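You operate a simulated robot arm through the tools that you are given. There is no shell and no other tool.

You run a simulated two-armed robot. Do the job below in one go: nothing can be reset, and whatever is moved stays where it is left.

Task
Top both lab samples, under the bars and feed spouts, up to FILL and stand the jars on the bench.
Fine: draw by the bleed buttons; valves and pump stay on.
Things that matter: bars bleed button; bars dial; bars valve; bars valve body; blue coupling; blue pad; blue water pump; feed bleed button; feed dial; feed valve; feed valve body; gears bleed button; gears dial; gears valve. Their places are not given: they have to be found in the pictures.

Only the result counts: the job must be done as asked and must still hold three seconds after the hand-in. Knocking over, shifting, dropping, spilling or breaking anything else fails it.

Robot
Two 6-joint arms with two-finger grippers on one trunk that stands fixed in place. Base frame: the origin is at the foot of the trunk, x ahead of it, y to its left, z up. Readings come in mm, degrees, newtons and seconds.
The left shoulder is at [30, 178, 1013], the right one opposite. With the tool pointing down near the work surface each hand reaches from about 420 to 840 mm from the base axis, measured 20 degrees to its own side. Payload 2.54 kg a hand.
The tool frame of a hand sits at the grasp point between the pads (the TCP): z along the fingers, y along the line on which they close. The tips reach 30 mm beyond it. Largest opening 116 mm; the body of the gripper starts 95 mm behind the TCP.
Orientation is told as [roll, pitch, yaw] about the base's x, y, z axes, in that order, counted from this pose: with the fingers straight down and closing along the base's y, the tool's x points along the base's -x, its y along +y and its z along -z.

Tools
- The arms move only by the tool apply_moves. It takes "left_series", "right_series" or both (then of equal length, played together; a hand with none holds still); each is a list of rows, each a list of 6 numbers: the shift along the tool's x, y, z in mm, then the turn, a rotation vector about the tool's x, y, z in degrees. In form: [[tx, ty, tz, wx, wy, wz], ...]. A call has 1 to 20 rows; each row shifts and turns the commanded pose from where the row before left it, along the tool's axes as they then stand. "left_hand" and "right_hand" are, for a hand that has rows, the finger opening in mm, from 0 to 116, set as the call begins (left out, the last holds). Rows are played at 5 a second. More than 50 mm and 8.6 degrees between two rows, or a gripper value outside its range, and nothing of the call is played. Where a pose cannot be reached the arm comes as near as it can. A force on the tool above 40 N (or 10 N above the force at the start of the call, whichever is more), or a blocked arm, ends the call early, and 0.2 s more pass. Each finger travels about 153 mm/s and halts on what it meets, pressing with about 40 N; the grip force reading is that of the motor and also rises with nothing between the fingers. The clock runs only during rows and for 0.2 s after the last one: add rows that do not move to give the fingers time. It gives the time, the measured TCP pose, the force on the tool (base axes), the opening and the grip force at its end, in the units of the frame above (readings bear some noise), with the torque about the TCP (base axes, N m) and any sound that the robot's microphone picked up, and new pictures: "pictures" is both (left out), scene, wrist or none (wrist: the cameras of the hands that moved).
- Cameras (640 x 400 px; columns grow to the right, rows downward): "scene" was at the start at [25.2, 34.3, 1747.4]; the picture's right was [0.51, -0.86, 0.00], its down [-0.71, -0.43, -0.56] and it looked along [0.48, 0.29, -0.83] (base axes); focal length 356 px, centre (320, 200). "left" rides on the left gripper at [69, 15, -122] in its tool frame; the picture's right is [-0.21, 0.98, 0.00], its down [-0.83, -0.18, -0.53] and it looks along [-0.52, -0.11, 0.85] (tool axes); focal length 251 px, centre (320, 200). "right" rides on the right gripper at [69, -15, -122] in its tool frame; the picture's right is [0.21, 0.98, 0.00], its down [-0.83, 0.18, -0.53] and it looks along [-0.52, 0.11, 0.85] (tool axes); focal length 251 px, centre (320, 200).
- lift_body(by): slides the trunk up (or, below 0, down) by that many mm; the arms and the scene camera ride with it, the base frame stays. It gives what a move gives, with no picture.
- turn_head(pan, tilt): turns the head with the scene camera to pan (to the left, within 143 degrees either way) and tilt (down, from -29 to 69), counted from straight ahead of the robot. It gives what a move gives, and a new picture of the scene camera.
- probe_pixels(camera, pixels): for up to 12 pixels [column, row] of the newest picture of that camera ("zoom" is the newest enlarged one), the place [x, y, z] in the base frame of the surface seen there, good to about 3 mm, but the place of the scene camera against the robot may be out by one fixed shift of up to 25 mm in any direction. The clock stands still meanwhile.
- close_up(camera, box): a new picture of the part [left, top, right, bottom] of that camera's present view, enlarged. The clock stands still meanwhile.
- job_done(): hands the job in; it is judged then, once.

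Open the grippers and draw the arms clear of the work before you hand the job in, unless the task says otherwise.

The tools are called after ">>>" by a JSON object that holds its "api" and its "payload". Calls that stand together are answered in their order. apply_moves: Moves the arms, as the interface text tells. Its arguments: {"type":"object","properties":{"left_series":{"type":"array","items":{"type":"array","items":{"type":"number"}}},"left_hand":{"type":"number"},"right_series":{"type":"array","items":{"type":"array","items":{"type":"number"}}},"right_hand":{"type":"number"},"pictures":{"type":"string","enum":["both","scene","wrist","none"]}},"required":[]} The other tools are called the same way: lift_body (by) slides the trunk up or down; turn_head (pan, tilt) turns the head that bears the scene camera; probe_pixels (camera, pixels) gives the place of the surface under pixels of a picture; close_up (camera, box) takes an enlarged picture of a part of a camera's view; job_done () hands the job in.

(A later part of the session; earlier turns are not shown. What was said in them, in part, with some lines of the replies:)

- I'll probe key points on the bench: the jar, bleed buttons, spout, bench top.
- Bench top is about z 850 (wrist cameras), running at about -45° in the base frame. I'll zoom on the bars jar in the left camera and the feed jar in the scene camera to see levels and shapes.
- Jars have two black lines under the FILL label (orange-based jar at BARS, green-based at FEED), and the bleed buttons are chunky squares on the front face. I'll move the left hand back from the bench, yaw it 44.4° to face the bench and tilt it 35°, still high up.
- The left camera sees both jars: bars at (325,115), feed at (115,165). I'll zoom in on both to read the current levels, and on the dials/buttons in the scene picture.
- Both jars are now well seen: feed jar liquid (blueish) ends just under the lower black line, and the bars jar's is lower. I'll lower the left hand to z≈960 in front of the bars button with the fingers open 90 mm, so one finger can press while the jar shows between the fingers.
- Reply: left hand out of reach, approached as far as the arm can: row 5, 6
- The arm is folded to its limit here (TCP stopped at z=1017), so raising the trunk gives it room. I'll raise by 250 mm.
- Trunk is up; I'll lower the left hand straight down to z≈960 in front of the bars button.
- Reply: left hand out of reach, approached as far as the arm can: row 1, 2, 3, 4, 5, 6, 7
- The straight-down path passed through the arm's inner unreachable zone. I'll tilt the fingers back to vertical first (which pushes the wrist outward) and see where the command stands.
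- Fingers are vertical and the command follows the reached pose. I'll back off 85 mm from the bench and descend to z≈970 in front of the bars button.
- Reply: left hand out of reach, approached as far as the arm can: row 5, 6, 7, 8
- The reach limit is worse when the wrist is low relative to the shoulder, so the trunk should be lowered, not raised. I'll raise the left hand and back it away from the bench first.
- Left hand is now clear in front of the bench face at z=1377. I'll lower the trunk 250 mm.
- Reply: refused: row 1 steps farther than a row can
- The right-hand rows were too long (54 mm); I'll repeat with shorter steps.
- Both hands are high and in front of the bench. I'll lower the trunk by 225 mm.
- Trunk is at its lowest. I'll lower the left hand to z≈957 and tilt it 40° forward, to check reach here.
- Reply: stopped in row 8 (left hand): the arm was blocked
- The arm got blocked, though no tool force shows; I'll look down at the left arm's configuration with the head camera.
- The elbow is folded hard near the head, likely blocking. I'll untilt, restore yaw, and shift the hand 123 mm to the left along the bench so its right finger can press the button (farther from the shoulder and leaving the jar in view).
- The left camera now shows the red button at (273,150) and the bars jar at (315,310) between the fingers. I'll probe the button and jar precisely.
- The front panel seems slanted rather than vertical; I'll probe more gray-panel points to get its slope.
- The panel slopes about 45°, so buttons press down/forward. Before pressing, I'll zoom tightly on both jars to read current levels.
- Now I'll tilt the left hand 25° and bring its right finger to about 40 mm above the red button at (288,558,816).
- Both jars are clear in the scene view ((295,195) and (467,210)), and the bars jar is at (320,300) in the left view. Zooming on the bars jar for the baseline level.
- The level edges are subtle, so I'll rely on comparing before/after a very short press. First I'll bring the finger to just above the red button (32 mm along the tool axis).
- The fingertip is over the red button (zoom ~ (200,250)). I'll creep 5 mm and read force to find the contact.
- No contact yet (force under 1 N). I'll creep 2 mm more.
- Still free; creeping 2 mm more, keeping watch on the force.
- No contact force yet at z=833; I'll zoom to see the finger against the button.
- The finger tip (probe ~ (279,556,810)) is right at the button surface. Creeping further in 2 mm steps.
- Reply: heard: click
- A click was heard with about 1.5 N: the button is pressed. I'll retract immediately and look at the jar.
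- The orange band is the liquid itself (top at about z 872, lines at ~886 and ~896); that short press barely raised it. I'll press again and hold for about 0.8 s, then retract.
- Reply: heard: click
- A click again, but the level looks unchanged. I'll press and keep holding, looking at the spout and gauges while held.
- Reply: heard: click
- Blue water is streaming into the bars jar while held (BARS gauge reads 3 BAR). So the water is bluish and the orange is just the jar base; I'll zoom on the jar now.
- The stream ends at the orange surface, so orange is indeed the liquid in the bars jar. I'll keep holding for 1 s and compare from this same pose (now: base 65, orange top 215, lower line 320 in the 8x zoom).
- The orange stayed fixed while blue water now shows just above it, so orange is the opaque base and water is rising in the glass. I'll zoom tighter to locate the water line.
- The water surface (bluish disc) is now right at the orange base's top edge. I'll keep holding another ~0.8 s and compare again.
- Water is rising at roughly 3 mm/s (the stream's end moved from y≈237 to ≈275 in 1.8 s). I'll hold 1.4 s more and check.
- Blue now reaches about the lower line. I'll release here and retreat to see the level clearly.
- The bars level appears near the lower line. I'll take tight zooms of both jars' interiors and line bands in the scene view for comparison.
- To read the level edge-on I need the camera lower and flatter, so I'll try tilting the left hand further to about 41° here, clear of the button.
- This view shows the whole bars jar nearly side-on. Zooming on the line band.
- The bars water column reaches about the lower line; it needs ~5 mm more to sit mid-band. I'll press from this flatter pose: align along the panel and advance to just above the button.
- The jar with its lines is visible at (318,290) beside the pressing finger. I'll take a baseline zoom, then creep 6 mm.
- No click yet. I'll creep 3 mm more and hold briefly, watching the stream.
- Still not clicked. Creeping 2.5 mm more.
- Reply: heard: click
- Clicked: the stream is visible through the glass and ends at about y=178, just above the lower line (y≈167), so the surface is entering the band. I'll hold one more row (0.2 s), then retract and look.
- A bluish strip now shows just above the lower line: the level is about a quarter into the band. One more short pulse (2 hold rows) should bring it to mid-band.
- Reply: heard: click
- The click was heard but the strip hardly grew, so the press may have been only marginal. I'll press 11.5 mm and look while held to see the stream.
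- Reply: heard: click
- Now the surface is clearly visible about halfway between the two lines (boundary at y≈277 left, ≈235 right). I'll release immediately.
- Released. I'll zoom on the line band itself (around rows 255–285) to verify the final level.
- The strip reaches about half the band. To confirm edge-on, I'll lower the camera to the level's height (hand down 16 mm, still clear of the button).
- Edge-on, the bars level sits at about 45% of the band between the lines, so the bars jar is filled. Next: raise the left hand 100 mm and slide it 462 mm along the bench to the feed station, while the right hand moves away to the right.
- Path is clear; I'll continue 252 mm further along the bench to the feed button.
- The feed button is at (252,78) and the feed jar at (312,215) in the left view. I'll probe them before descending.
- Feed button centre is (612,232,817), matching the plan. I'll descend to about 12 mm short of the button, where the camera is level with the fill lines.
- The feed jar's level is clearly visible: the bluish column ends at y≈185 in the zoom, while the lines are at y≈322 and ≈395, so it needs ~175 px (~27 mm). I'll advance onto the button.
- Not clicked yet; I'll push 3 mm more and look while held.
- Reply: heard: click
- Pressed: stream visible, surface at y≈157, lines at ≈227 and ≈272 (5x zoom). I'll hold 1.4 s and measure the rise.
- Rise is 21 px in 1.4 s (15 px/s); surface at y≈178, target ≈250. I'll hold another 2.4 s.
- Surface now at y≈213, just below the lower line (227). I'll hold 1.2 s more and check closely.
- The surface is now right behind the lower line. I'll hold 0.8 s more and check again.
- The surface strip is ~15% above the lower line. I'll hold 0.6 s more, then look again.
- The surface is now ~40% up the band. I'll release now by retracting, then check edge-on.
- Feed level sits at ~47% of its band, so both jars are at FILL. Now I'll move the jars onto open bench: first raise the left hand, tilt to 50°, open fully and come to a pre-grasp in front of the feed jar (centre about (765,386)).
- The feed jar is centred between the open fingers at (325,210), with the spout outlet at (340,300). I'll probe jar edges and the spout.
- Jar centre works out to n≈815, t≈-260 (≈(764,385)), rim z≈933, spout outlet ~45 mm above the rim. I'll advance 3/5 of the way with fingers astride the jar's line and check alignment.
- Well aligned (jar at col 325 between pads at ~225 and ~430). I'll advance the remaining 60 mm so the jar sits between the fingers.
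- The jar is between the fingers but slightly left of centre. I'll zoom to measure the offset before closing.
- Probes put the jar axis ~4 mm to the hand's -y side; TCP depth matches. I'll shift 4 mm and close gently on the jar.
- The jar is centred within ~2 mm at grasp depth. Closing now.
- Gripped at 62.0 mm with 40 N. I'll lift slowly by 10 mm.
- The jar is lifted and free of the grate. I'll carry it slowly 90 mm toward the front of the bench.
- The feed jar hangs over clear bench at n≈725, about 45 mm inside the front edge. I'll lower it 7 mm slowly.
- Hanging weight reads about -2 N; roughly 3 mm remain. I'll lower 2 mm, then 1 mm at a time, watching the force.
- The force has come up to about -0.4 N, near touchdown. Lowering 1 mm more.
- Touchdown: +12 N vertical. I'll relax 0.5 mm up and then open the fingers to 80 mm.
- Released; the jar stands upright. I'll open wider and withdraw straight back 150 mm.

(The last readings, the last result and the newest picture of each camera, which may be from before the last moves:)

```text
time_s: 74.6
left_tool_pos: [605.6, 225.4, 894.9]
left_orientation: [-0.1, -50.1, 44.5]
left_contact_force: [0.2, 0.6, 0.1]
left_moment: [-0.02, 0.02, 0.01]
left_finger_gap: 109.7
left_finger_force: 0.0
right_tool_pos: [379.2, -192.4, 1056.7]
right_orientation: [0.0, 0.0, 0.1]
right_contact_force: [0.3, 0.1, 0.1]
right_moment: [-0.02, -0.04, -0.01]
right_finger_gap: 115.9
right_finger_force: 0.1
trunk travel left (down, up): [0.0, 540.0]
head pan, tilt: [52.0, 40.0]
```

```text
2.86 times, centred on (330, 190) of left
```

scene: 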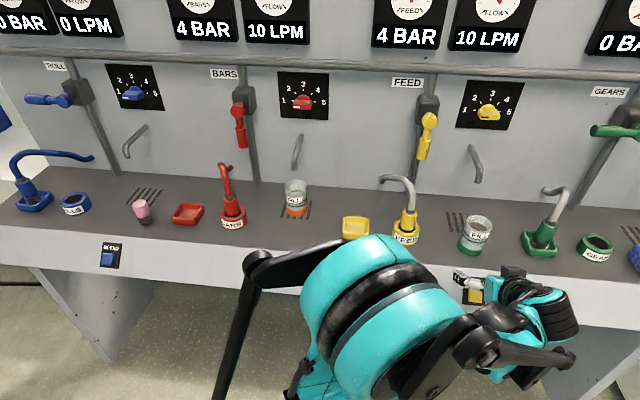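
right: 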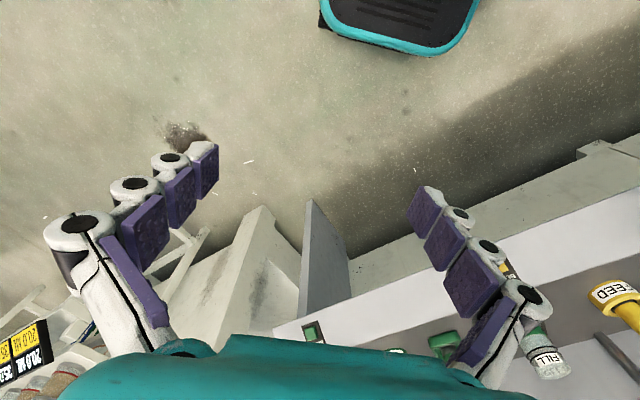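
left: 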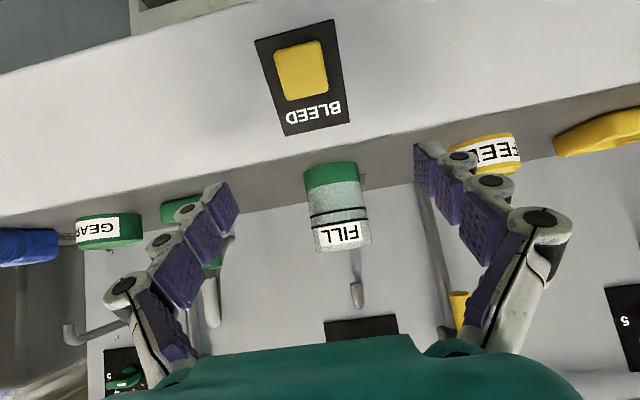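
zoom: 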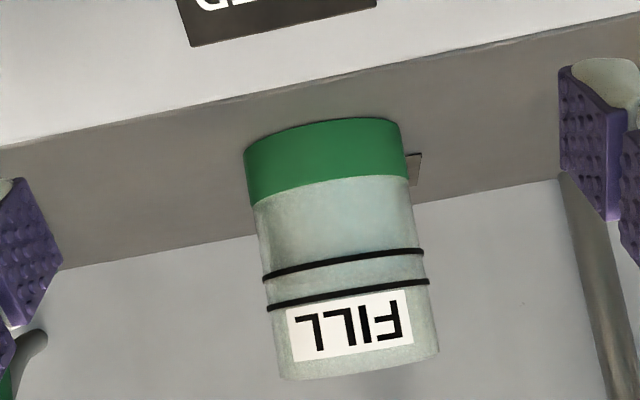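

The feed jar stands at scene (475,235), clear of the grate. Next I'll raise the left hand 80 mm and slide 456 mm along the bench back toward the bars jar.

>>> {"api": "apply_moves", "payload": {"left_series": [[-30.6, 0, -25.7, 0, 0, 0], [-30.6, 0, -25.7, 0, 0, 0], [0, 41.5, 0, 0, 0, 0], [0, 41.5, 0, 0, 0, 0], [0, 41.5, 0, 0, 0, 0], [0, 41.5, 0, 0, 0, 0], [0, 41.5, 0, 0, 0, 0], [0, 41.5, 0, 0, 0, 0], [0, 41.5, 0, 0, 0, 0], [0, 41.5, 0, 0, 0, 0], [0, 41.5, 0, 0, 0, 0], [0, 41.5, 0, 0, 0, 0], [0, 41, 0, 0, 0, 0], [0, 0, 0, 0, 0, 0]], "left_hand": 116, "pictures": "both"}}

```text
time_s: 77.4
left_tool_pos: [364.8, 466.5, 969.1]
left_orientation: [-0.3, -50.1, 31.4]
left_contact_force: [-0.7, 0.0, -0.3]
left_moment: [0.01, -0.02, 0.03]
left_finger_gap: 116.0
left_finger_force: 0.0
right_tool_pos: [378.6, -193.5, 1057.0]
right_orientation: [0.0, 0.1, 0.0]
right_contact_force: [0.2, 1.0, 0.1]
right_moment: [0.0, 0.01, 0.04]
right_finger_gap: 115.9
right_finger_force: 0.0
trunk travel left (down, up): [0.0, 540.0]
head pan, tilt: [52.0, 40.0]
stopped in row 13 (left hand): the arm was blocked; the commanded pose is now the measured one
```

scene: 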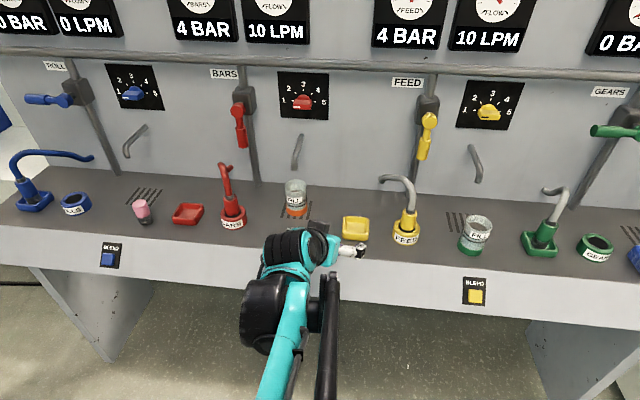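
left: 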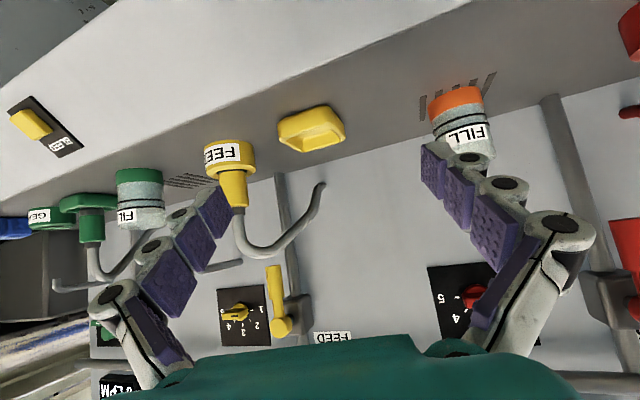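

The arm got blocked again in this folded mid region (yaw slipped to 31°). I'll untilt to near vertical, which pushes the wrist outward, and restore the yaw.

>>> {"api": "apply_moves", "payload": {"left_series": [[0, 0, 0, 0, 8, 0], [0, 0, 0, 0, 8, 0], [0, 0, 0, 0, 8, 0], [0, 0, 0, 0, 8, 0], [0, 0, 0, 0, 8, 0], [0, 0, 0, 0, 8, 0], [0, 0, 0, 0, 0, -6.5], [0, 0, 0, 0, 0, -6.5], [0, 0, 0, 0, 0, 0]], "pictures": "wrist"}}

```text
time_s: 79.4
left_tool_pos: [362.5, 466.5, 968.4]
left_orientation: [-0.7, -2.0, 44.4]
left_contact_force: [-0.5, 0.0, 0.7]
left_moment: [-0.04, -0.01, -0.01]
left_finger_gap: 116.0
left_finger_force: 0.1
right_tool_pos: [378.8, -192.7, 1057.7]
right_orientation: [0.0, 0.1, 0.0]
right_contact_force: [0.1, 0.2, -0.2]
right_moment: [-0.01, 0.03, 0.02]
right_finger_gap: 115.9
right_finger_force: 0.1
trunk travel left (down, up): [0.0, 540.0]
head pan, tilt: [52.0, 40.0]
```

left: 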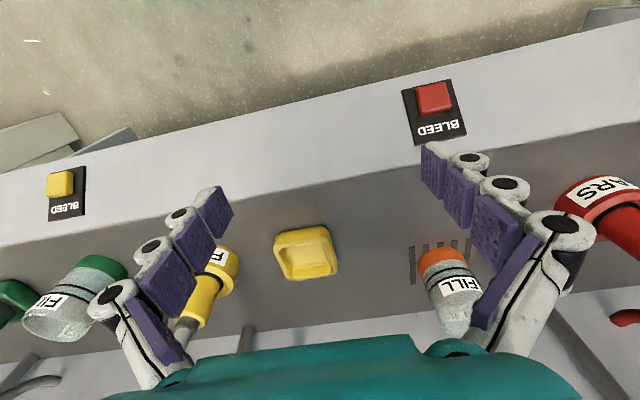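

Untilted and yaw restored. I'll shift 118 mm left along the bench and 115 mm forward (over the bench, in front of the bars jar), then tilt there where the arm is less folded.

>>> {"api": "apply_moves", "payload": {"left_series": [[0, 39.5, 0, 0, 0, 0], [0, 39.5, 0, 0, 0, 0], [0, 39.5, 0, 0, 0, 0], [-35, 0, 0, 0, 0, 0], [-35, 0, 0, 0, 0, 0], [-35, 0, 0, 0, 0, 0], [0, 0, 0, 0, 0, 0]], "pictures": "both"}}

```text
time_s: 81.0
left_tool_pos: [355.6, 622.9, 970.0]
left_orientation: [-0.6, -2.0, 44.2]
left_contact_force: [-0.3, 0.5, -0.1]
left_moment: [0.02, -0.02, 0.02]
left_finger_gap: 115.9
left_finger_force: 0.0
right_tool_pos: [379.0, -192.6, 1058.1]
right_orientation: [0.0, 0.0, 0.0]
right_contact_force: [-0.5, 0.4, -0.2]
right_moment: [-0.04, -0.02, 0.02]
right_finger_gap: 116.0
right_finger_force: 0.0
trunk travel left (down, up): [0.0, 540.0]
head pan, tilt: [52.0, 40.0]
```

scene: 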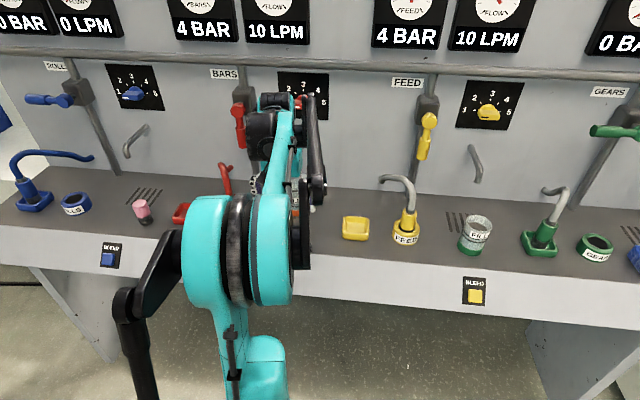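
left: 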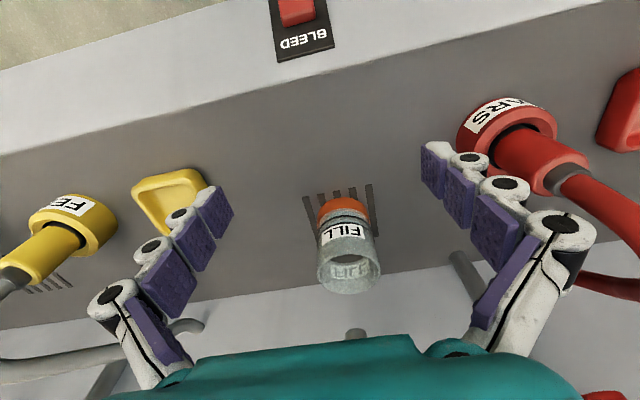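

Aligned in front of the bars jar (jar at (345,245)). I'll tilt in place to 50°.

>>> {"api": "apply_moves", "payload": {"left_series": [[0, 0, 0, 0, -8, 0], [0, 0, 0, 0, -8, 0], [0, 0, 0, 0, -8, 0], [0, 0, 0, 0, -8, 0], [0, 0, 0, 0, -8, 0], [0, 0, 0, 0, -8, 0], [0, 0, 0, 0, 0, 0]], "pictures": "both"}}

```text
time_s: 82.6
left_tool_pos: [356.5, 623.8, 971.3]
left_orientation: [-0.9, -50.1, 45.0]
left_contact_force: [-0.3, 0.5, -0.5]
left_moment: [-0.01, -0.02, -0.03]
left_finger_gap: 115.8
left_finger_force: 0.1
right_tool_pos: [378.0, -192.3, 1056.9]
right_orientation: [0.1, 0.0, 0.1]
right_contact_force: [0.3, -0.8, -0.5]
right_moment: [0.01, 0.03, 0.0]
right_finger_gap: 115.9
right_finger_force: 0.0
trunk travel left (down, up): [0.0, 540.0]
head pan, tilt: [52.0, 40.0]
```

scene: 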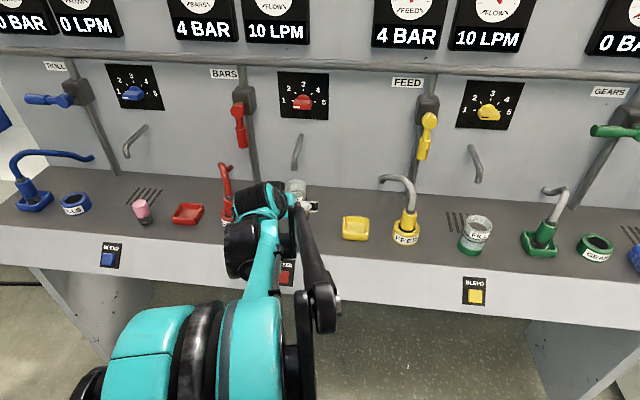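
left: 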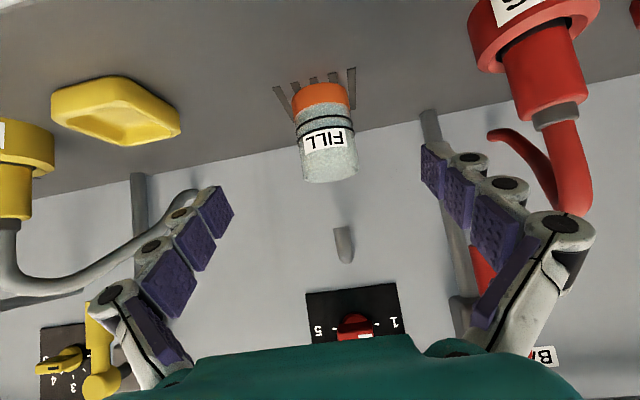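

Tilted to 50° without trouble. I'll descend to z≈893 in front of the bars jar.

>>> {"api": "apply_moves", "payload": {"left_series": [[17.8, 0, 19.3, 0, 0, 0], [17.8, 0, 19.3, 0, 0, 0], [17.7, 0, 19.3, 0, 0, 0], [0, 0, 0, 0, 0, 0]], "pictures": "both"}}

>>> {"api": "probe_pixels", "payload": {"camera": "left", "pixels": [[322, 190], [322, 205], [322, 225], [300, 195], [345, 195]]}}

>>> {"api": "close_up", "payload": {"camera": "left", "box": [180, 100, 460, 320]}}

```text
time_s: 83.6
left_tool_pos: [363.6, 628.7, 892.9]
left_orientation: [-1.0, -50.1, 45.0]
left_contact_force: [0.2, -0.7, -0.3]
left_moment: [0.01, -0.01, 0.02]
left_finger_gap: 115.9
left_finger_force: 0.0
right_tool_pos: [377.9, -191.9, 1057.0]
right_orientation: [0.1, 0.0, 0.0]
right_contact_force: [-0.5, 0.0, -0.2]
right_moment: [-0.01, -0.02, 0.0]
right_finger_gap: 116.1
right_finger_force: 0.1
trunk travel left (down, up): [0.0, 540.0]
head pan, tilt: [52.0, 40.0]
```

scene: 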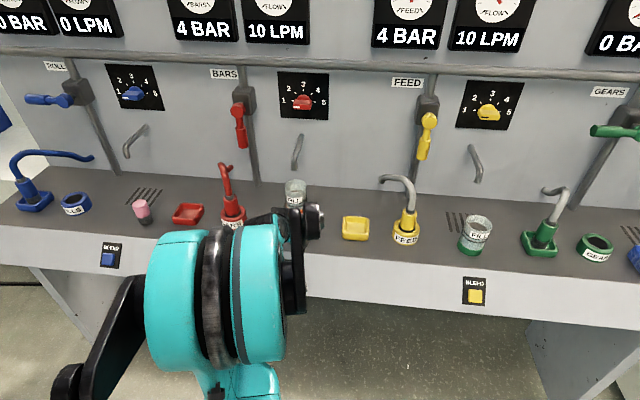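
left: 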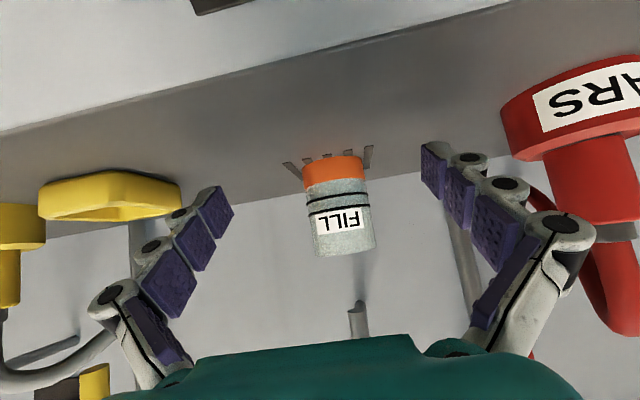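

```text
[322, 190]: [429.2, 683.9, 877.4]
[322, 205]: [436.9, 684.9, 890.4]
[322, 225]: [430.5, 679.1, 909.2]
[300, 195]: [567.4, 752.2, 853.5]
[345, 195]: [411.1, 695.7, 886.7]
```

```text
1.82 times, centred on (320, 210) of left
```

zoom: 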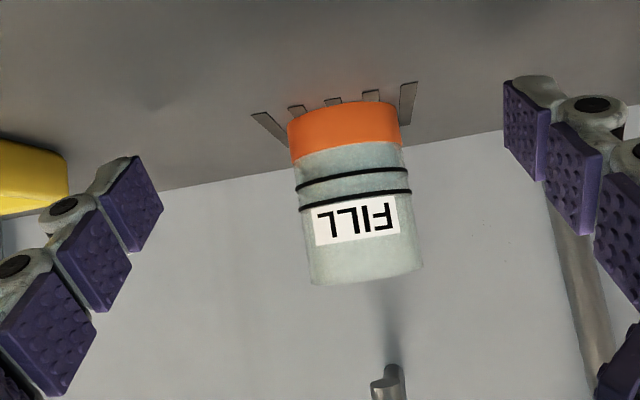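

The bars jar is centred at col ~336 as expected for its axis at t≈196. I'll advance 56 mm and re-check alignment.

>>> {"api": "apply_moves", "payload": {"left_series": [[-18, 0.5, 21.4, 0, 0, 0], [-18, 0.5, 21.4, 0, 0, 0], [0, 0, 0, 0, 0, 0]], "pictures": "wrist"}}

>>> {"api": "probe_pixels", "payload": {"camera": "left", "pixels": [[325, 185], [325, 200], [225, 200], [432, 165], [355, 190], [295, 190]]}}

>>> {"api": "close_up", "payload": {"camera": "left", "box": [180, 80, 460, 300]}}

```text
time_s: 84.4
left_tool_pos: [404.3, 668.8, 893.5]
left_orientation: [-0.9, -50.0, 45.1]
left_contact_force: [-0.8, 0.8, 0.7]
left_moment: [0.01, 0.02, -0.03]
left_finger_gap: 116.1
left_finger_force: 0.0
right_tool_pos: [377.5, -192.8, 1057.5]
right_orientation: [0.0, 0.0, 0.1]
right_contact_force: [0.5, -0.1, -0.9]
right_moment: [0.01, 0.0, 0.01]
right_finger_gap: 115.8
right_finger_force: 0.1
trunk travel left (down, up): [0.0, 540.0]
head pan, tilt: [52.0, 40.0]
```

left: 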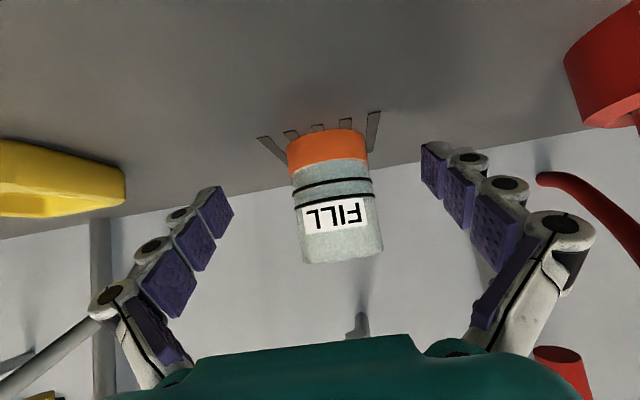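

```text
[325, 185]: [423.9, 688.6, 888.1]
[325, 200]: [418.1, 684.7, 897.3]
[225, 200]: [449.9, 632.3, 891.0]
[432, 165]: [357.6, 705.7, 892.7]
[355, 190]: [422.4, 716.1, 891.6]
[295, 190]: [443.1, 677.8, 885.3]
```

```text
1.82 times, centred on (320, 190) of left
```

zoom: 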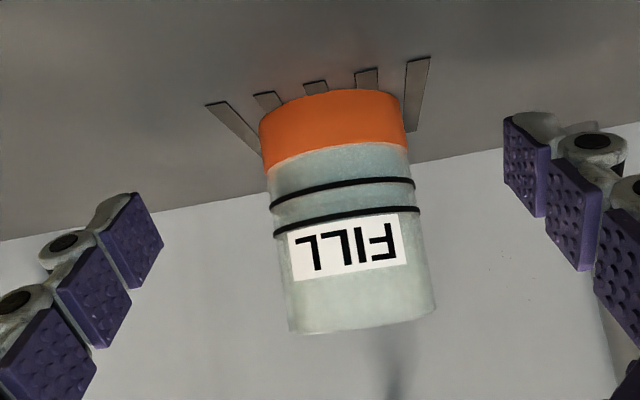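

The jar's silhouette centre (col ~334) puts its axis ~4–5 mm to the +y side. I'll advance the remaining 55 mm with a 4 mm sideways correction.

>>> {"api": "apply_moves", "payload": {"left_series": [[-11.8, 2, 14, 0, 0, 0], [-11.8, 2, 14, 0, 0, 0], [-11.8, 0, 14.1, 0, 0, 0], [0, 0, 0, 0, 0, 0]], "pictures": "both"}}

>>> {"api": "probe_pixels", "payload": {"camera": "left", "pixels": [[320, 180], [320, 192], [225, 200], [432, 165], [366, 190], [270, 192]]}}

>>> {"api": "close_up", "payload": {"camera": "left", "box": [180, 80, 460, 300]}}

```text
time_s: 85.4
left_tool_pos: [438.4, 712.8, 893.9]
left_orientation: [-0.9, -50.1, 45.0]
left_contact_force: [0.3, 0.1, 0.3]
left_moment: [-0.04, 0.01, -0.02]
left_finger_gap: 116.1
left_finger_force: 0.1
right_tool_pos: [378.2, -192.6, 1057.5]
right_orientation: [0.0, 0.0, 0.0]
right_contact_force: [-0.3, 1.1, 0.5]
right_moment: [0.01, -0.04, 0.01]
right_finger_gap: 116.0
right_finger_force: 0.0
trunk travel left (down, up): [0.0, 540.0]
head pan, tilt: [52.0, 40.0]
```

scene: 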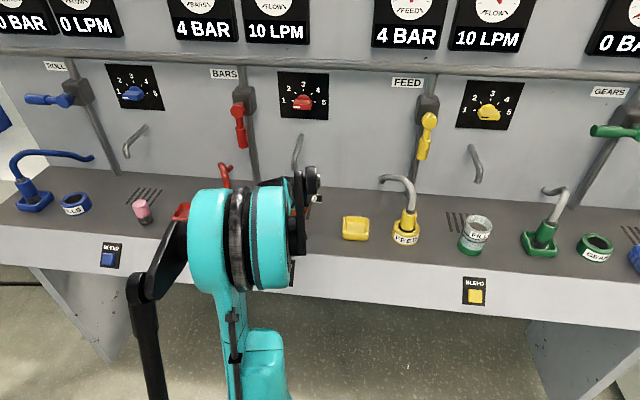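
left: 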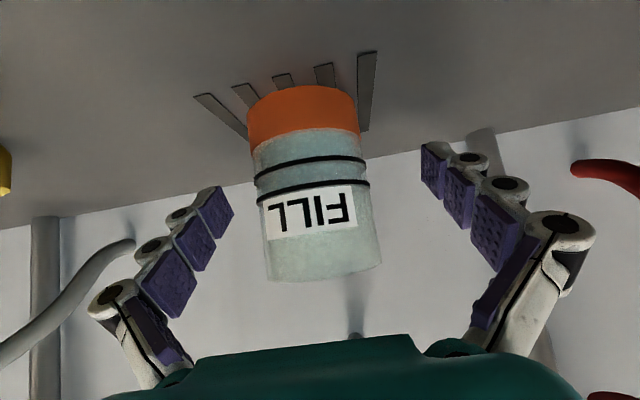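

```text
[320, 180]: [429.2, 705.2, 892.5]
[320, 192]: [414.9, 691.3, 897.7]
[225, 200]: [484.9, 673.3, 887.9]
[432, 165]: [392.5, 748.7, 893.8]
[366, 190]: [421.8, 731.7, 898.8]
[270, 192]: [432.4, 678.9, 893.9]
```

```text
1.82 times, centred on (320, 190) of left
```

zoom: 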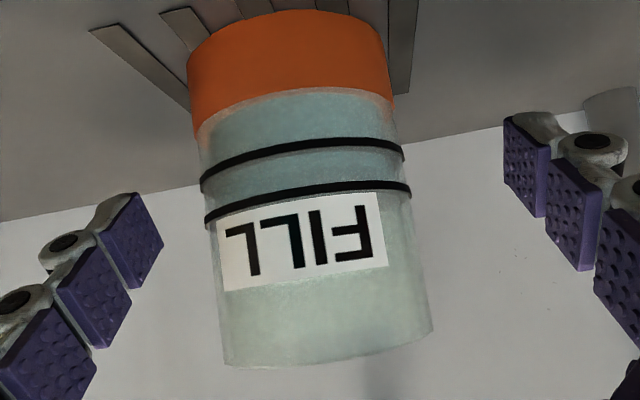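

Now the jar sits ~5 mm to the -y side of the finger midline (silhouette centre col 313). I'll shift -5 mm and pre-close to 80 mm to check.

>>> {"api": "apply_moves", "payload": {"left_series": [[0, -5, 0, 0, 0, 0], [0, 0, 0, 0, 0, 0]], "left_hand": 82, "pictures": "wrist"}}

>>> {"api": "close_up", "payload": {"camera": "left", "box": [180, 80, 460, 300]}}

```text
time_s: 86.0
left_tool_pos: [442.9, 708.3, 892.1]
left_orientation: [-0.9, -50.0, 45.0]
left_contact_force: [-0.1, -0.4, 0.4]
left_moment: [-0.01, 0.02, 0.04]
left_finger_gap: 81.9
left_finger_force: 0.1
right_tool_pos: [378.3, -193.5, 1057.5]
right_orientation: [-0.1, 0.0, 0.0]
right_contact_force: [0.0, -0.2, 0.0]
right_moment: [-0.02, -0.04, -0.03]
right_finger_gap: 116.0
right_finger_force: 0.1
trunk travel left (down, up): [0.0, 540.0]
head pan, tilt: [52.0, 40.0]
```

left: 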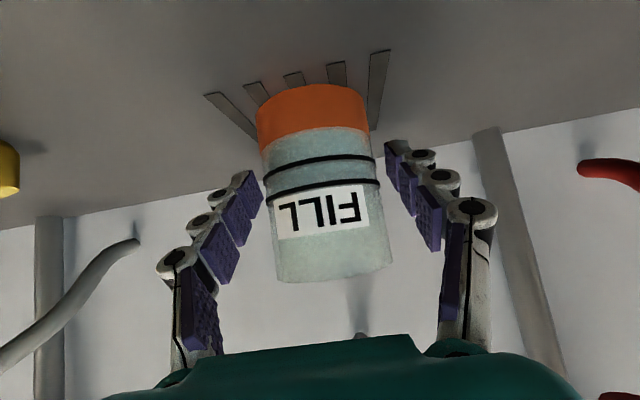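

```text
1.82 times, centred on (320, 190) of left
```

zoom: 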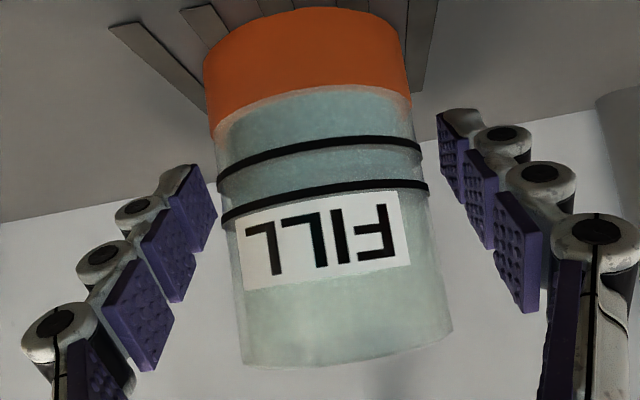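

This matches the feed jar's alignment before its grasp. Closing on the bars jar.

>>> {"api": "apply_moves", "payload": {"left_series": [[0, 0, 0, 0, 0, 0], [0, 0, 0, 0, 0, 0], [0, 0, 0, 0, 0, 0]], "left_hand": 50, "pictures": "wrist"}}

```text
time_s: 86.8
left_tool_pos: [443.4, 709.3, 893.1]
left_orientation: [-0.9, -49.9, 45.0]
left_contact_force: [0.7, 1.0, 4.0]
left_moment: [0.03, -0.11, 0.04]
left_finger_gap: 61.9
left_finger_force: 39.8
right_tool_pos: [378.7, -192.2, 1056.1]
right_orientation: [0.0, 0.0, 0.0]
right_contact_force: [0.1, 0.1, -0.3]
right_moment: [-0.02, 0.03, 0.0]
right_finger_gap: 116.1
right_finger_force: 0.0
trunk travel left (down, up): [0.0, 540.0]
head pan, tilt: [52.0, 40.0]
```

left: 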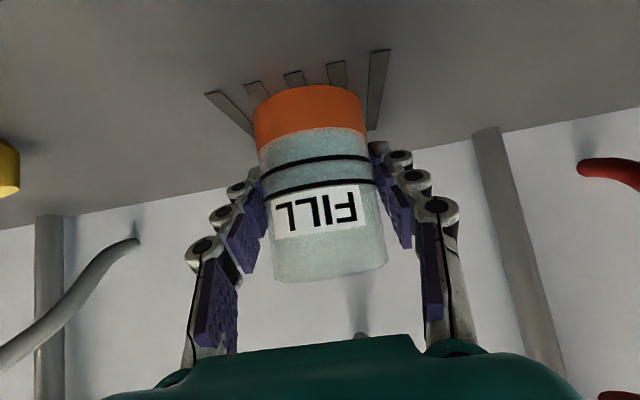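

Gripped at 61.9 mm, 40 N. I'll lift slowly by about 9–10 mm.

>>> {"api": "apply_moves", "payload": {"left_series": [[-2.3, 0, -1.9, 0, 0, 0], [-2.3, 0, -1.9, 0, 0, 0], [-3.1, 0, -2.6, 0, 0, 0], [0, 0, 0, 0, 0, 0]], "pictures": "wrist"}}

```text
time_s: 87.8
left_tool_pos: [442.7, 708.3, 901.4]
left_orientation: [-0.9, -50.0, 45.0]
left_contact_force: [0.1, 0.4, -1.4]
left_moment: [0.01, 0.0, -0.03]
left_finger_gap: 62.1
left_finger_force: 39.8
right_tool_pos: [377.7, -192.6, 1056.9]
right_orientation: [0.0, 0.0, 0.0]
right_contact_force: [0.8, -0.6, 0.2]
right_moment: [0.02, 0.04, 0.01]
right_finger_gap: 116.2
right_finger_force: 0.1
trunk travel left (down, up): [0.0, 540.0]
head pan, tilt: [52.0, 40.0]
```

left: 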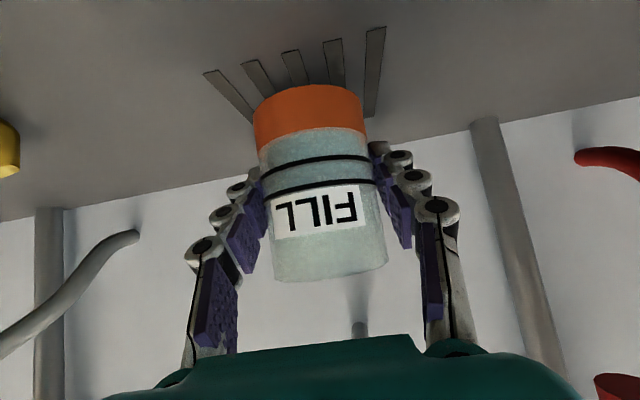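

Lifted clear of the grate. I'll carry it slowly 88 mm toward the front (a region where this pose was reachable before).

>>> {"api": "apply_moves", "payload": {"left_series": [[2.6, 0, -3.1, 0, 0, 0], [4.5, 0, -5.4, 0, 0, 0], [5.8, 0, -6.9, 0, 0, 0], [6.4, 0, -7.7, 0, 0, 0], [6.4, 0, -7.7, 0, 0, 0], [6.4, 0, -7.7, 0, 0, 0], [6.4, 0, -7.7, 0, 0, 0], [6.4, 0, -7.7, 0, 0, 0], [5.8, 0, -6.9, 0, 0, 0], [4, 0, -4.7, 0, 0, 0], [1.9, 0, -2.3, 0, 0, 0], [0, 0, 0, 0, 0, 0]], "pictures": "both"}}

```text
time_s: 90.4
left_tool_pos: [380.8, 648.5, 903.9]
left_orientation: [-0.9, -49.9, 45.0]
left_contact_force: [0.3, -0.1, -1.9]
left_moment: [0.0, -0.01, 0.01]
left_finger_gap: 61.9
left_finger_force: 39.8
right_tool_pos: [377.6, -192.3, 1057.7]
right_orientation: [0.0, 0.0, -0.1]
right_contact_force: [0.3, -0.3, 0.0]
right_moment: [0.01, -0.02, 0.03]
right_finger_gap: 116.0
right_finger_force: 0.0
trunk travel left (down, up): [0.0, 540.0]
head pan, tilt: [52.0, 40.0]
```

scene: 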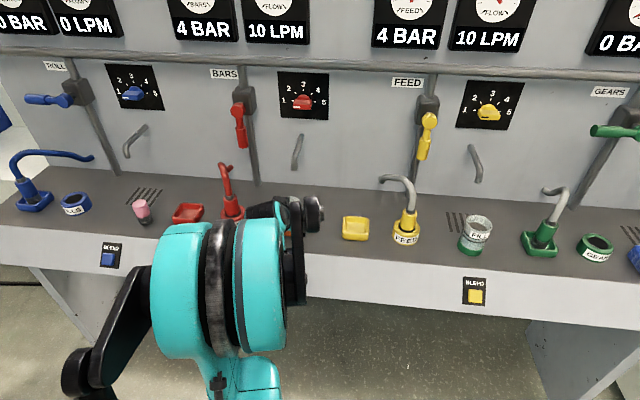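
left: 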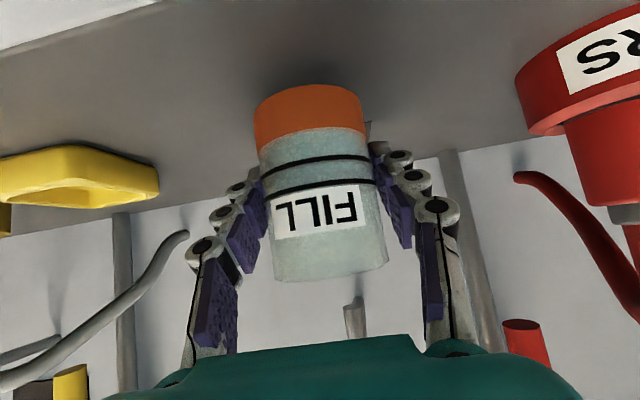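

The jar is over clear bench (n≈726). Lowering 7 mm slowly, then fine steps.

>>> {"api": "apply_moves", "payload": {"left_series": [[2.3, 0, 1.9, 0, 0, 0], [2.3, 0, 1.9, 0, 0, 0], [0.8, 0, 0.6, 0, 0, 0], [0, 0, 0, 0, 0, 0]], "pictures": "none"}}

>>> {"api": "apply_moves", "payload": {"left_series": [[0.8, 0, 0.6, 0, 0, 0]], "pictures": "none"}}

>>> {"api": "apply_moves", "payload": {"left_series": [[0.8, 0, 0.6, 0, 0, 0]], "pictures": "wrist"}}

```text
time_s: 91.4
left_tool_pos: [379.9, 647.6, 896.4]
left_orientation: [-1.0, -50.0, 45.0]
left_contact_force: [-0.4, 0.5, -1.0]
left_moment: [0.02, -0.01, 0.0]
left_finger_gap: 62.1
left_finger_force: 40.1
right_tool_pos: [379.2, -193.0, 1057.2]
right_orientation: [0.1, 0.0, -0.1]
right_contact_force: [-0.2, 0.0, -0.5]
right_moment: [-0.02, 0.03, -0.01]
right_finger_gap: 116.1
right_finger_force: 0.1
trunk travel left (down, up): [0.0, 540.0]
head pan, tilt: [52.0, 40.0]
```

```text
time_s: 91.8
left_tool_pos: [379.2, 646.3, 895.7]
left_orientation: [-0.9, -50.0, 45.0]
left_contact_force: [-0.1, -0.7, -1.8]
left_moment: [-0.01, -0.02, -0.03]
left_finger_gap: 61.6
left_finger_force: 39.8
right_tool_pos: [379.2, -192.0, 1055.5]
right_orientation: [0.0, 0.1, 0.0]
right_contact_force: [0.8, 0.1, -0.1]
right_moment: [-0.01, 0.02, -0.02]
right_finger_gap: 116.1
right_finger_force: 0.0
trunk travel left (down, up): [0.0, 540.0]
head pan, tilt: [52.0, 40.0]
```

```text
time_s: 92.2
left_tool_pos: [381.3, 646.4, 894.4]
left_orientation: [-1.0, -50.0, 45.1]
left_contact_force: [-0.1, 0.2, -1.3]
left_moment: [0.02, 0.01, 0.01]
left_finger_gap: 61.9
left_finger_force: 40.1
right_tool_pos: [379.0, -192.5, 1057.9]
right_orientation: [0.0, 0.0, 0.0]
right_contact_force: [-0.4, 0.8, -0.3]
right_moment: [0.0, 0.03, 0.01]
right_finger_gap: 116.2
right_finger_force: 0.1
trunk travel left (down, up): [0.0, 540.0]
head pan, tilt: [52.0, 40.0]
```

left: 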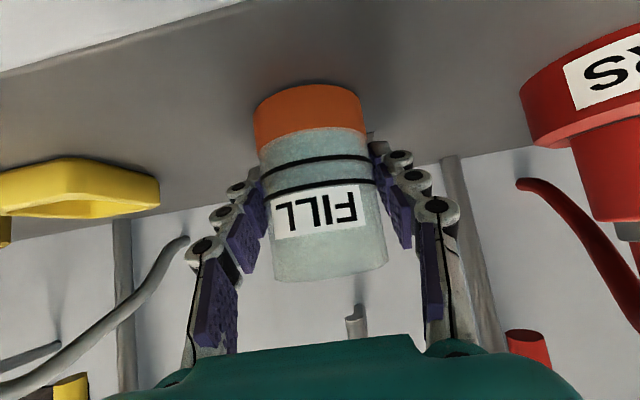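

Still hanging (-1.3 N). Lowering 1 mm more at a time until the bench takes the weight.

>>> {"api": "apply_moves", "payload": {"left_series": [[0.8, 0, 0.6, 0, 0, 0]], "pictures": "none"}}

>>> {"api": "apply_moves", "payload": {"left_series": [[0.4, 0, 0.3, 0, 0, 0]], "pictures": "wrist"}}

```text
time_s: 92.6
left_tool_pos: [379.9, 647.9, 893.7]
left_orientation: [-0.9, -50.0, 45.0]
left_contact_force: [0.4, 0.6, -1.6]
left_moment: [0.01, 0.02, -0.04]
left_finger_gap: 62.2
left_finger_force: 40.0
right_tool_pos: [379.5, -192.4, 1058.3]
right_orientation: [-0.1, 0.0, 0.0]
right_contact_force: [0.0, 0.0, 0.5]
right_moment: [-0.01, -0.01, 0.02]
right_finger_gap: 115.9
right_finger_force: 0.0
trunk travel left (down, up): [0.0, 540.0]
head pan, tilt: [52.0, 40.0]
```

```text
time_s: 93.0
left_tool_pos: [379.8, 646.7, 892.9]
left_orientation: [-0.9, -50.0, 45.0]
left_contact_force: [0.6, 0.9, 0.9]
left_moment: [0.06, 0.03, 0.03]
left_finger_gap: 62.1
left_finger_force: 40.5
right_tool_pos: [378.9, -192.0, 1057.3]
right_orientation: [0.0, -0.1, 0.0]
right_contact_force: [-0.1, -0.4, 0.1]
right_moment: [-0.04, 0.03, 0.02]
right_finger_gap: 116.0
right_finger_force: 0.0
trunk travel left (down, up): [0.0, 540.0]
head pan, tilt: [52.0, 40.0]
```

left: 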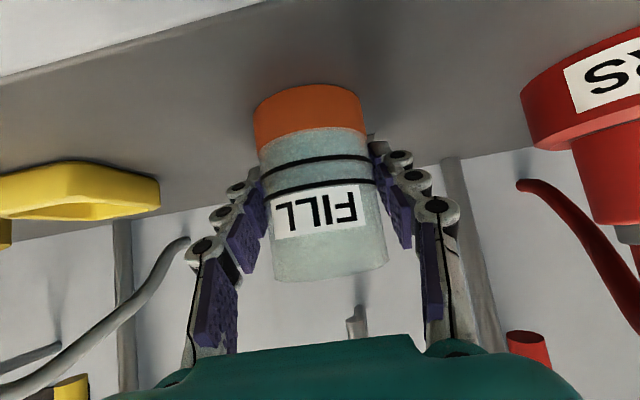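

The force turned positive (+0.9 N): touching. I'll lower 0.5 mm more to seat it.

>>> {"api": "apply_moves", "payload": {"left_series": [[0.4, 0, 0.3, 0, 0, 0], [0, 0, 0, 0, 0, 0]], "pictures": "wrist"}}

>>> {"api": "close_up", "payload": {"camera": "left", "box": [220, 40, 420, 180]}}

```text
time_s: 93.6
left_tool_pos: [379.4, 645.8, 893.0]
left_orientation: [-0.9, -50.1, 45.0]
left_contact_force: [3.1, 3.3, 11.2]
left_moment: [0.19, 0.14, -0.09]
left_finger_gap: 62.1
left_finger_force: 39.9
right_tool_pos: [377.5, -193.1, 1057.7]
right_orientation: [0.1, 0.0, -0.1]
right_contact_force: [-0.1, -0.1, 0.2]
right_moment: [0.01, 0.03, 0.01]
right_finger_gap: 116.2
right_finger_force: 0.0
trunk travel left (down, up): [0.0, 540.0]
head pan, tilt: [52.0, 40.0]
```

left: 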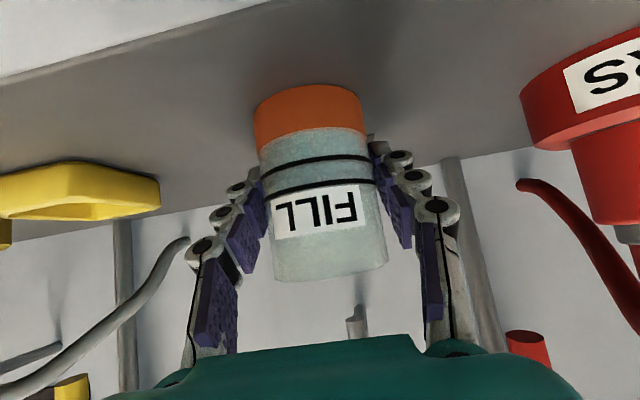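

```text
2.86 times, centred on (320, 110) of left
```

zoom: 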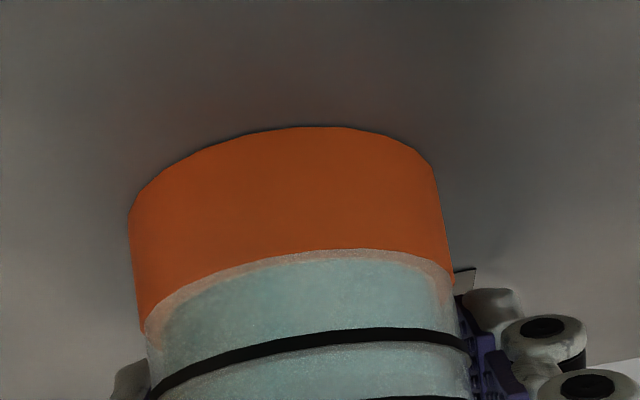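

Seated with about 11 N on the bench. I'll open the fingers to release the jar.

>>> {"api": "apply_moves", "payload": {"left_series": [[-0.3, 0, -0.2, 0, 0, 0], [0, 0, 0, 0, 0, 0], [0, 0, 0, 0, 0, 0]], "left_hand": 82, "pictures": "wrist"}}

```text
time_s: 94.4
left_tool_pos: [379.4, 646.4, 891.9]
left_orientation: [-0.9, -50.0, 45.0]
left_contact_force: [-0.1, -0.3, -0.9]
left_moment: [-0.02, 0.04, 0.0]
left_finger_gap: 81.9
left_finger_force: 0.1
right_tool_pos: [378.9, -193.0, 1059.1]
right_orientation: [0.1, 0.0, -0.1]
right_contact_force: [-0.1, -0.2, 0.1]
right_moment: [-0.01, 0.04, -0.01]
right_finger_gap: 115.8
right_finger_force: 0.1
trunk travel left (down, up): [0.0, 540.0]
head pan, tilt: [52.0, 40.0]
```

left: 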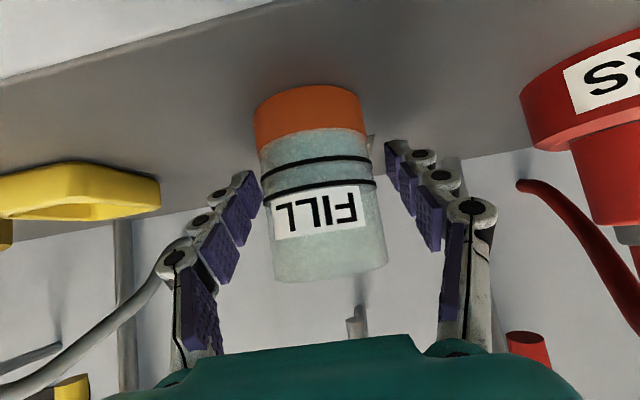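

Released and upright. I'll open to 112 mm and retreat 80 mm along the tool axis (back and up), away from the jar.

>>> {"api": "apply_moves", "payload": {"left_series": [[0, 0, 0, 0, 0, 0], [0, 0, -10, 0, 0, 0], [0, 0, -20, 0, 0, 0], [0, 0, -25, 0, 0, 0], [0, 0, -25, 0, 0, 0], [0, 0, 0, 0, 0, 0]], "left_hand": 112, "pictures": "both"}}

```text
time_s: 95.8
left_tool_pos: [335.5, 604.7, 944.2]
left_orientation: [-0.9, -50.0, 45.0]
left_contact_force: [0.0, -0.3, 0.4]
left_moment: [-0.02, 0.0, 0.0]
left_finger_gap: 112.0
left_finger_force: 0.0
right_tool_pos: [379.4, -192.6, 1057.9]
right_orientation: [0.0, 0.0, 0.0]
right_contact_force: [-0.1, -0.8, 0.2]
right_moment: [0.03, 0.01, 0.0]
right_finger_gap: 116.2
right_finger_force: 0.1
trunk travel left (down, up): [0.0, 540.0]
head pan, tilt: [52.0, 40.0]
```

scene: 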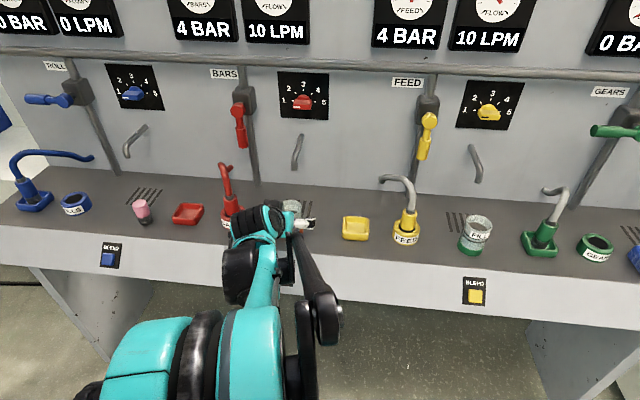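
left: 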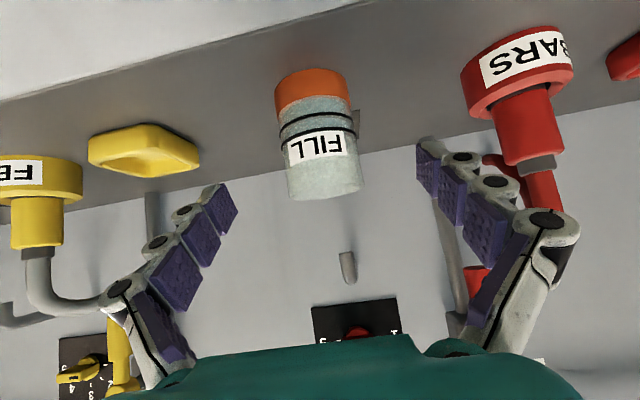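

Clear of the jar. I'll raise 60 mm, untilt to ~10°, then back off 120 mm from the bench.

>>> {"api": "apply_moves", "payload": {"left_series": [[-23, 0, -19.3, 0, 0, 0], [-23, 0, -19.3, 0, 0, 0], [0, 0, 0, 0, 8, 0], [0, 0, 0, 0, 8, 0], [0, 0, 0, 0, 8, 0], [0, 0, 0, 0, 8, 0], [0, 0, 0, 0, 8, 0], [40, 0, -7, 0, 0, 0], [40, 0, -7, 0, 0, 0], [40, 0, -7, 0, 0, 0], [0, 0, 0, 0, 0, 0]], "pictures": "both"}}

```text
time_s: 98.2
left_tool_pos: [248.0, 521.5, 1004.7]
left_orientation: [-0.6, -9.9, 44.4]
left_contact_force: [0.9, -0.5, 0.0]
left_moment: [0.0, -0.01, -0.02]
left_finger_gap: 112.2
left_finger_force: 0.0
right_tool_pos: [378.4, -191.7, 1058.5]
right_orientation: [0.1, 0.1, 0.0]
right_contact_force: [-0.5, 0.8, 0.5]
right_moment: [-0.03, -0.02, 0.02]
right_finger_gap: 115.9
right_finger_force: 0.1
trunk travel left (down, up): [0.0, 540.0]
head pan, tilt: [52.0, 40.0]
```

scene: 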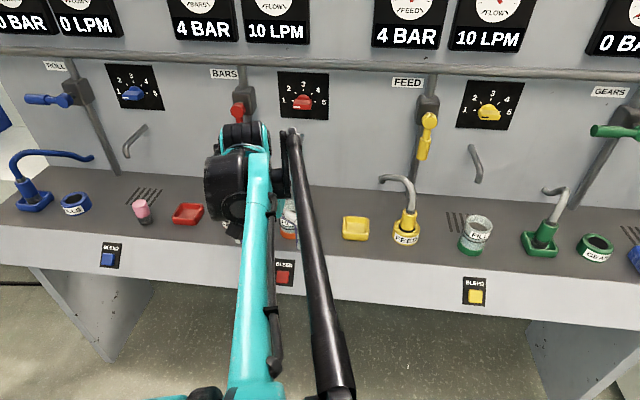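
left: 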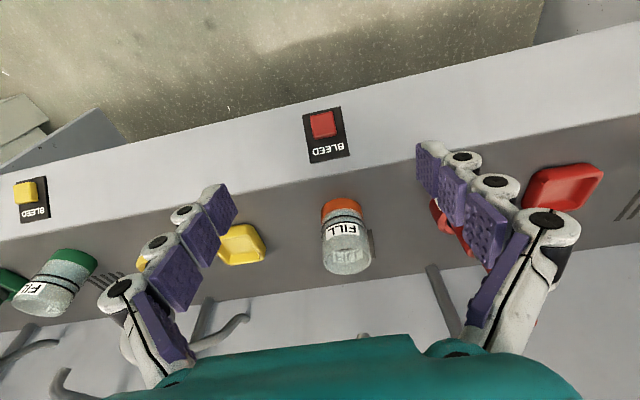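

Both jars now stand on open bench. I'll zoom in to check both levels and positions.

>>> {"api": "close_up", "payload": {"camera": "left", "box": [300, 180, 400, 290]}}

>>> {"api": "close_up", "payload": {"camera": "scene", "box": [450, 205, 500, 265]}}

>>> {"api": "close_up", "payload": {"camera": "left", "box": [0, 230, 110, 330]}}

```text
3.64 times, centred on (350, 235) of left
```

zoom: 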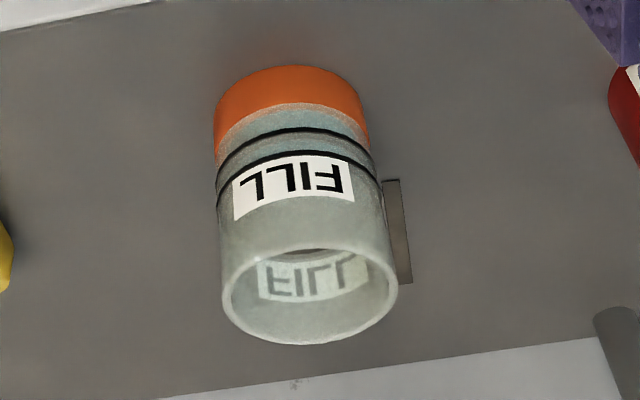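

```text
6.67 times, centred on (475, 235) of scene
```

zoom: 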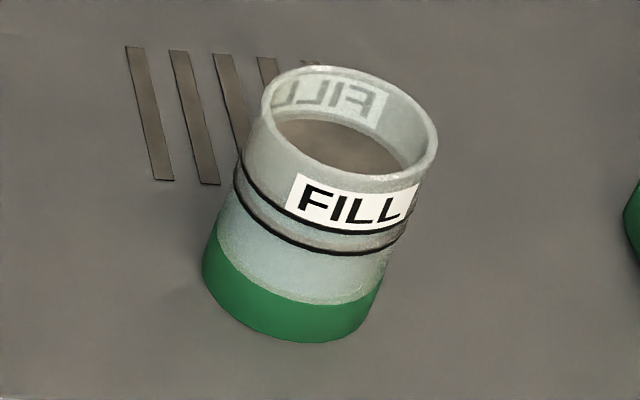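

```text
4.00 times, centred on (55, 280) of left
```

zoom: 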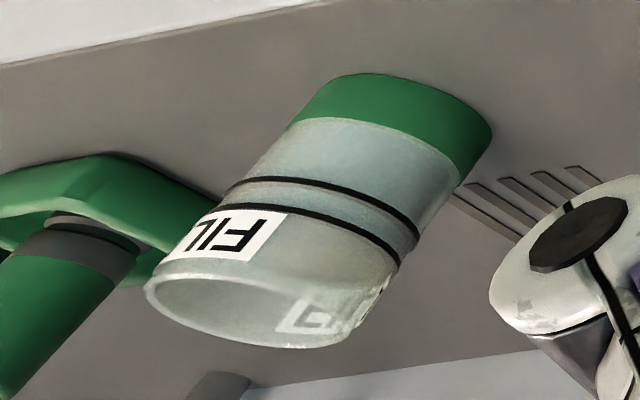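

Both jars are upright, off the grates, and gauges are back at 4 BAR / 10 LPM. I'll raise the left hand further clear and take a final look.

>>> {"api": "apply_moves", "payload": {"left_series": [[-7, 0, -39.4, 0, 0, 0], [-7, 0, -39.4, 0, 0, 0], [0, 30, -10, 0, 0, 0], [0, 30, -10, 0, 0, 0], [0, 0, 0, 0, 0, 0]], "left_hand": 116, "pictures": "both"}}

>>> {"api": "turn_head", "payload": {"pan": 48, "tilt": 33}}

```text
time_s: 99.4
left_tool_pos: [203.7, 560.2, 1103.1]
left_orientation: [-0.6, -10.0, 44.4]
left_contact_force: [0.3, -0.3, 0.3]
left_moment: [0.0, 0.01, 0.01]
left_finger_gap: 116.0
left_finger_force: 0.0
right_tool_pos: [379.0, -192.4, 1057.5]
right_orientation: [0.0, -0.1, 0.0]
right_contact_force: [-1.9, -0.3, 0.5]
right_moment: [0.04, -0.04, 0.0]
right_finger_gap: 116.1
right_finger_force: 0.2
trunk travel left (down, up): [0.0, 540.0]
head pan, tilt: [52.0, 40.0]
```

scene: 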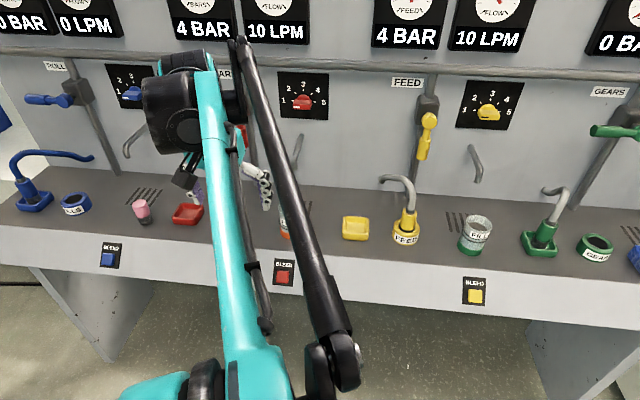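
left: 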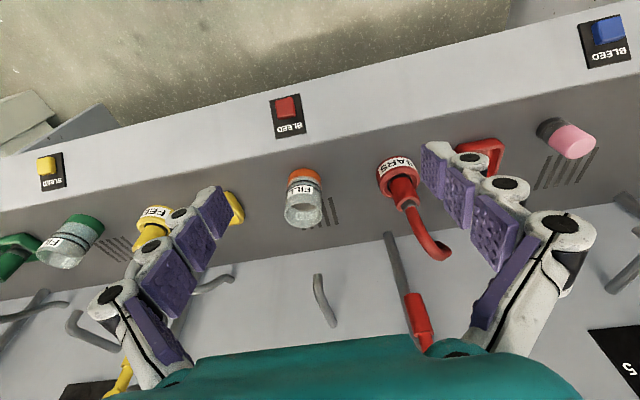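

```text
time_s: 100.1
left_tool_pos: [203.9, 559.4, 1102.7]
left_orientation: [-0.7, -10.1, 44.4]
left_contact_force: [-0.1, 1.0, -0.1]
left_moment: [-0.03, -0.03, -0.03]
left_finger_gap: 116.0
left_finger_force: 0.1
right_tool_pos: [378.5, -193.5, 1057.5]
right_orientation: [0.1, 0.0, 0.1]
right_contact_force: [-0.6, -0.7, -0.4]
right_moment: [-0.02, -0.01, 0.03]
right_finger_gap: 116.3
right_finger_force: 0.1
trunk travel left (down, up): [0.0, 540.0]
head pan, tilt: [48.0, 33.0]
```

scene: 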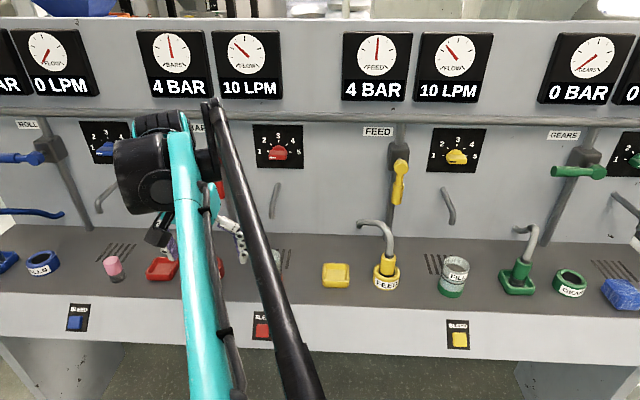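

Both lines read 4 BAR / 10 LPM as at the start. The jars stand upright on the bench, filled to mid-band and off the grates, and both hands are open and clear, so I'm handing in.

>>> {"api": "job_done", "payload": {}}

```text
The job is handed in.
```

Both lab samples are topped up to FILL, and the jars are standing upright on the bench, off the drain grates. I have handed the job in, but no verdict has come back yet.

- **Levels:** I drew the water with the bleed buttons. When I checked each jar side-on after filling, the water sat a little under halfway between the two black lines, about 45% for bars and 47% for feed. I took FILL to mean the band between those lines. I did not repeat the side-on check after moving the jars.
- **Jar positions:** Each jar was lifted, carried about 90 mm towards the front of the bench and set down. Both are about 45 mm in from the edge.
- **Lines:** I did not touch the valves, dials or pump. After filling, the bars and feed gauges were back at 4 BAR and 10 LPM, as at the start.
- **Spills and knocks:** I saw nothing spilled or knocked over. The left arm was blocked twice while folded, but the force readings showed no contact at the hand.

Both hands are open and clear of the bench.
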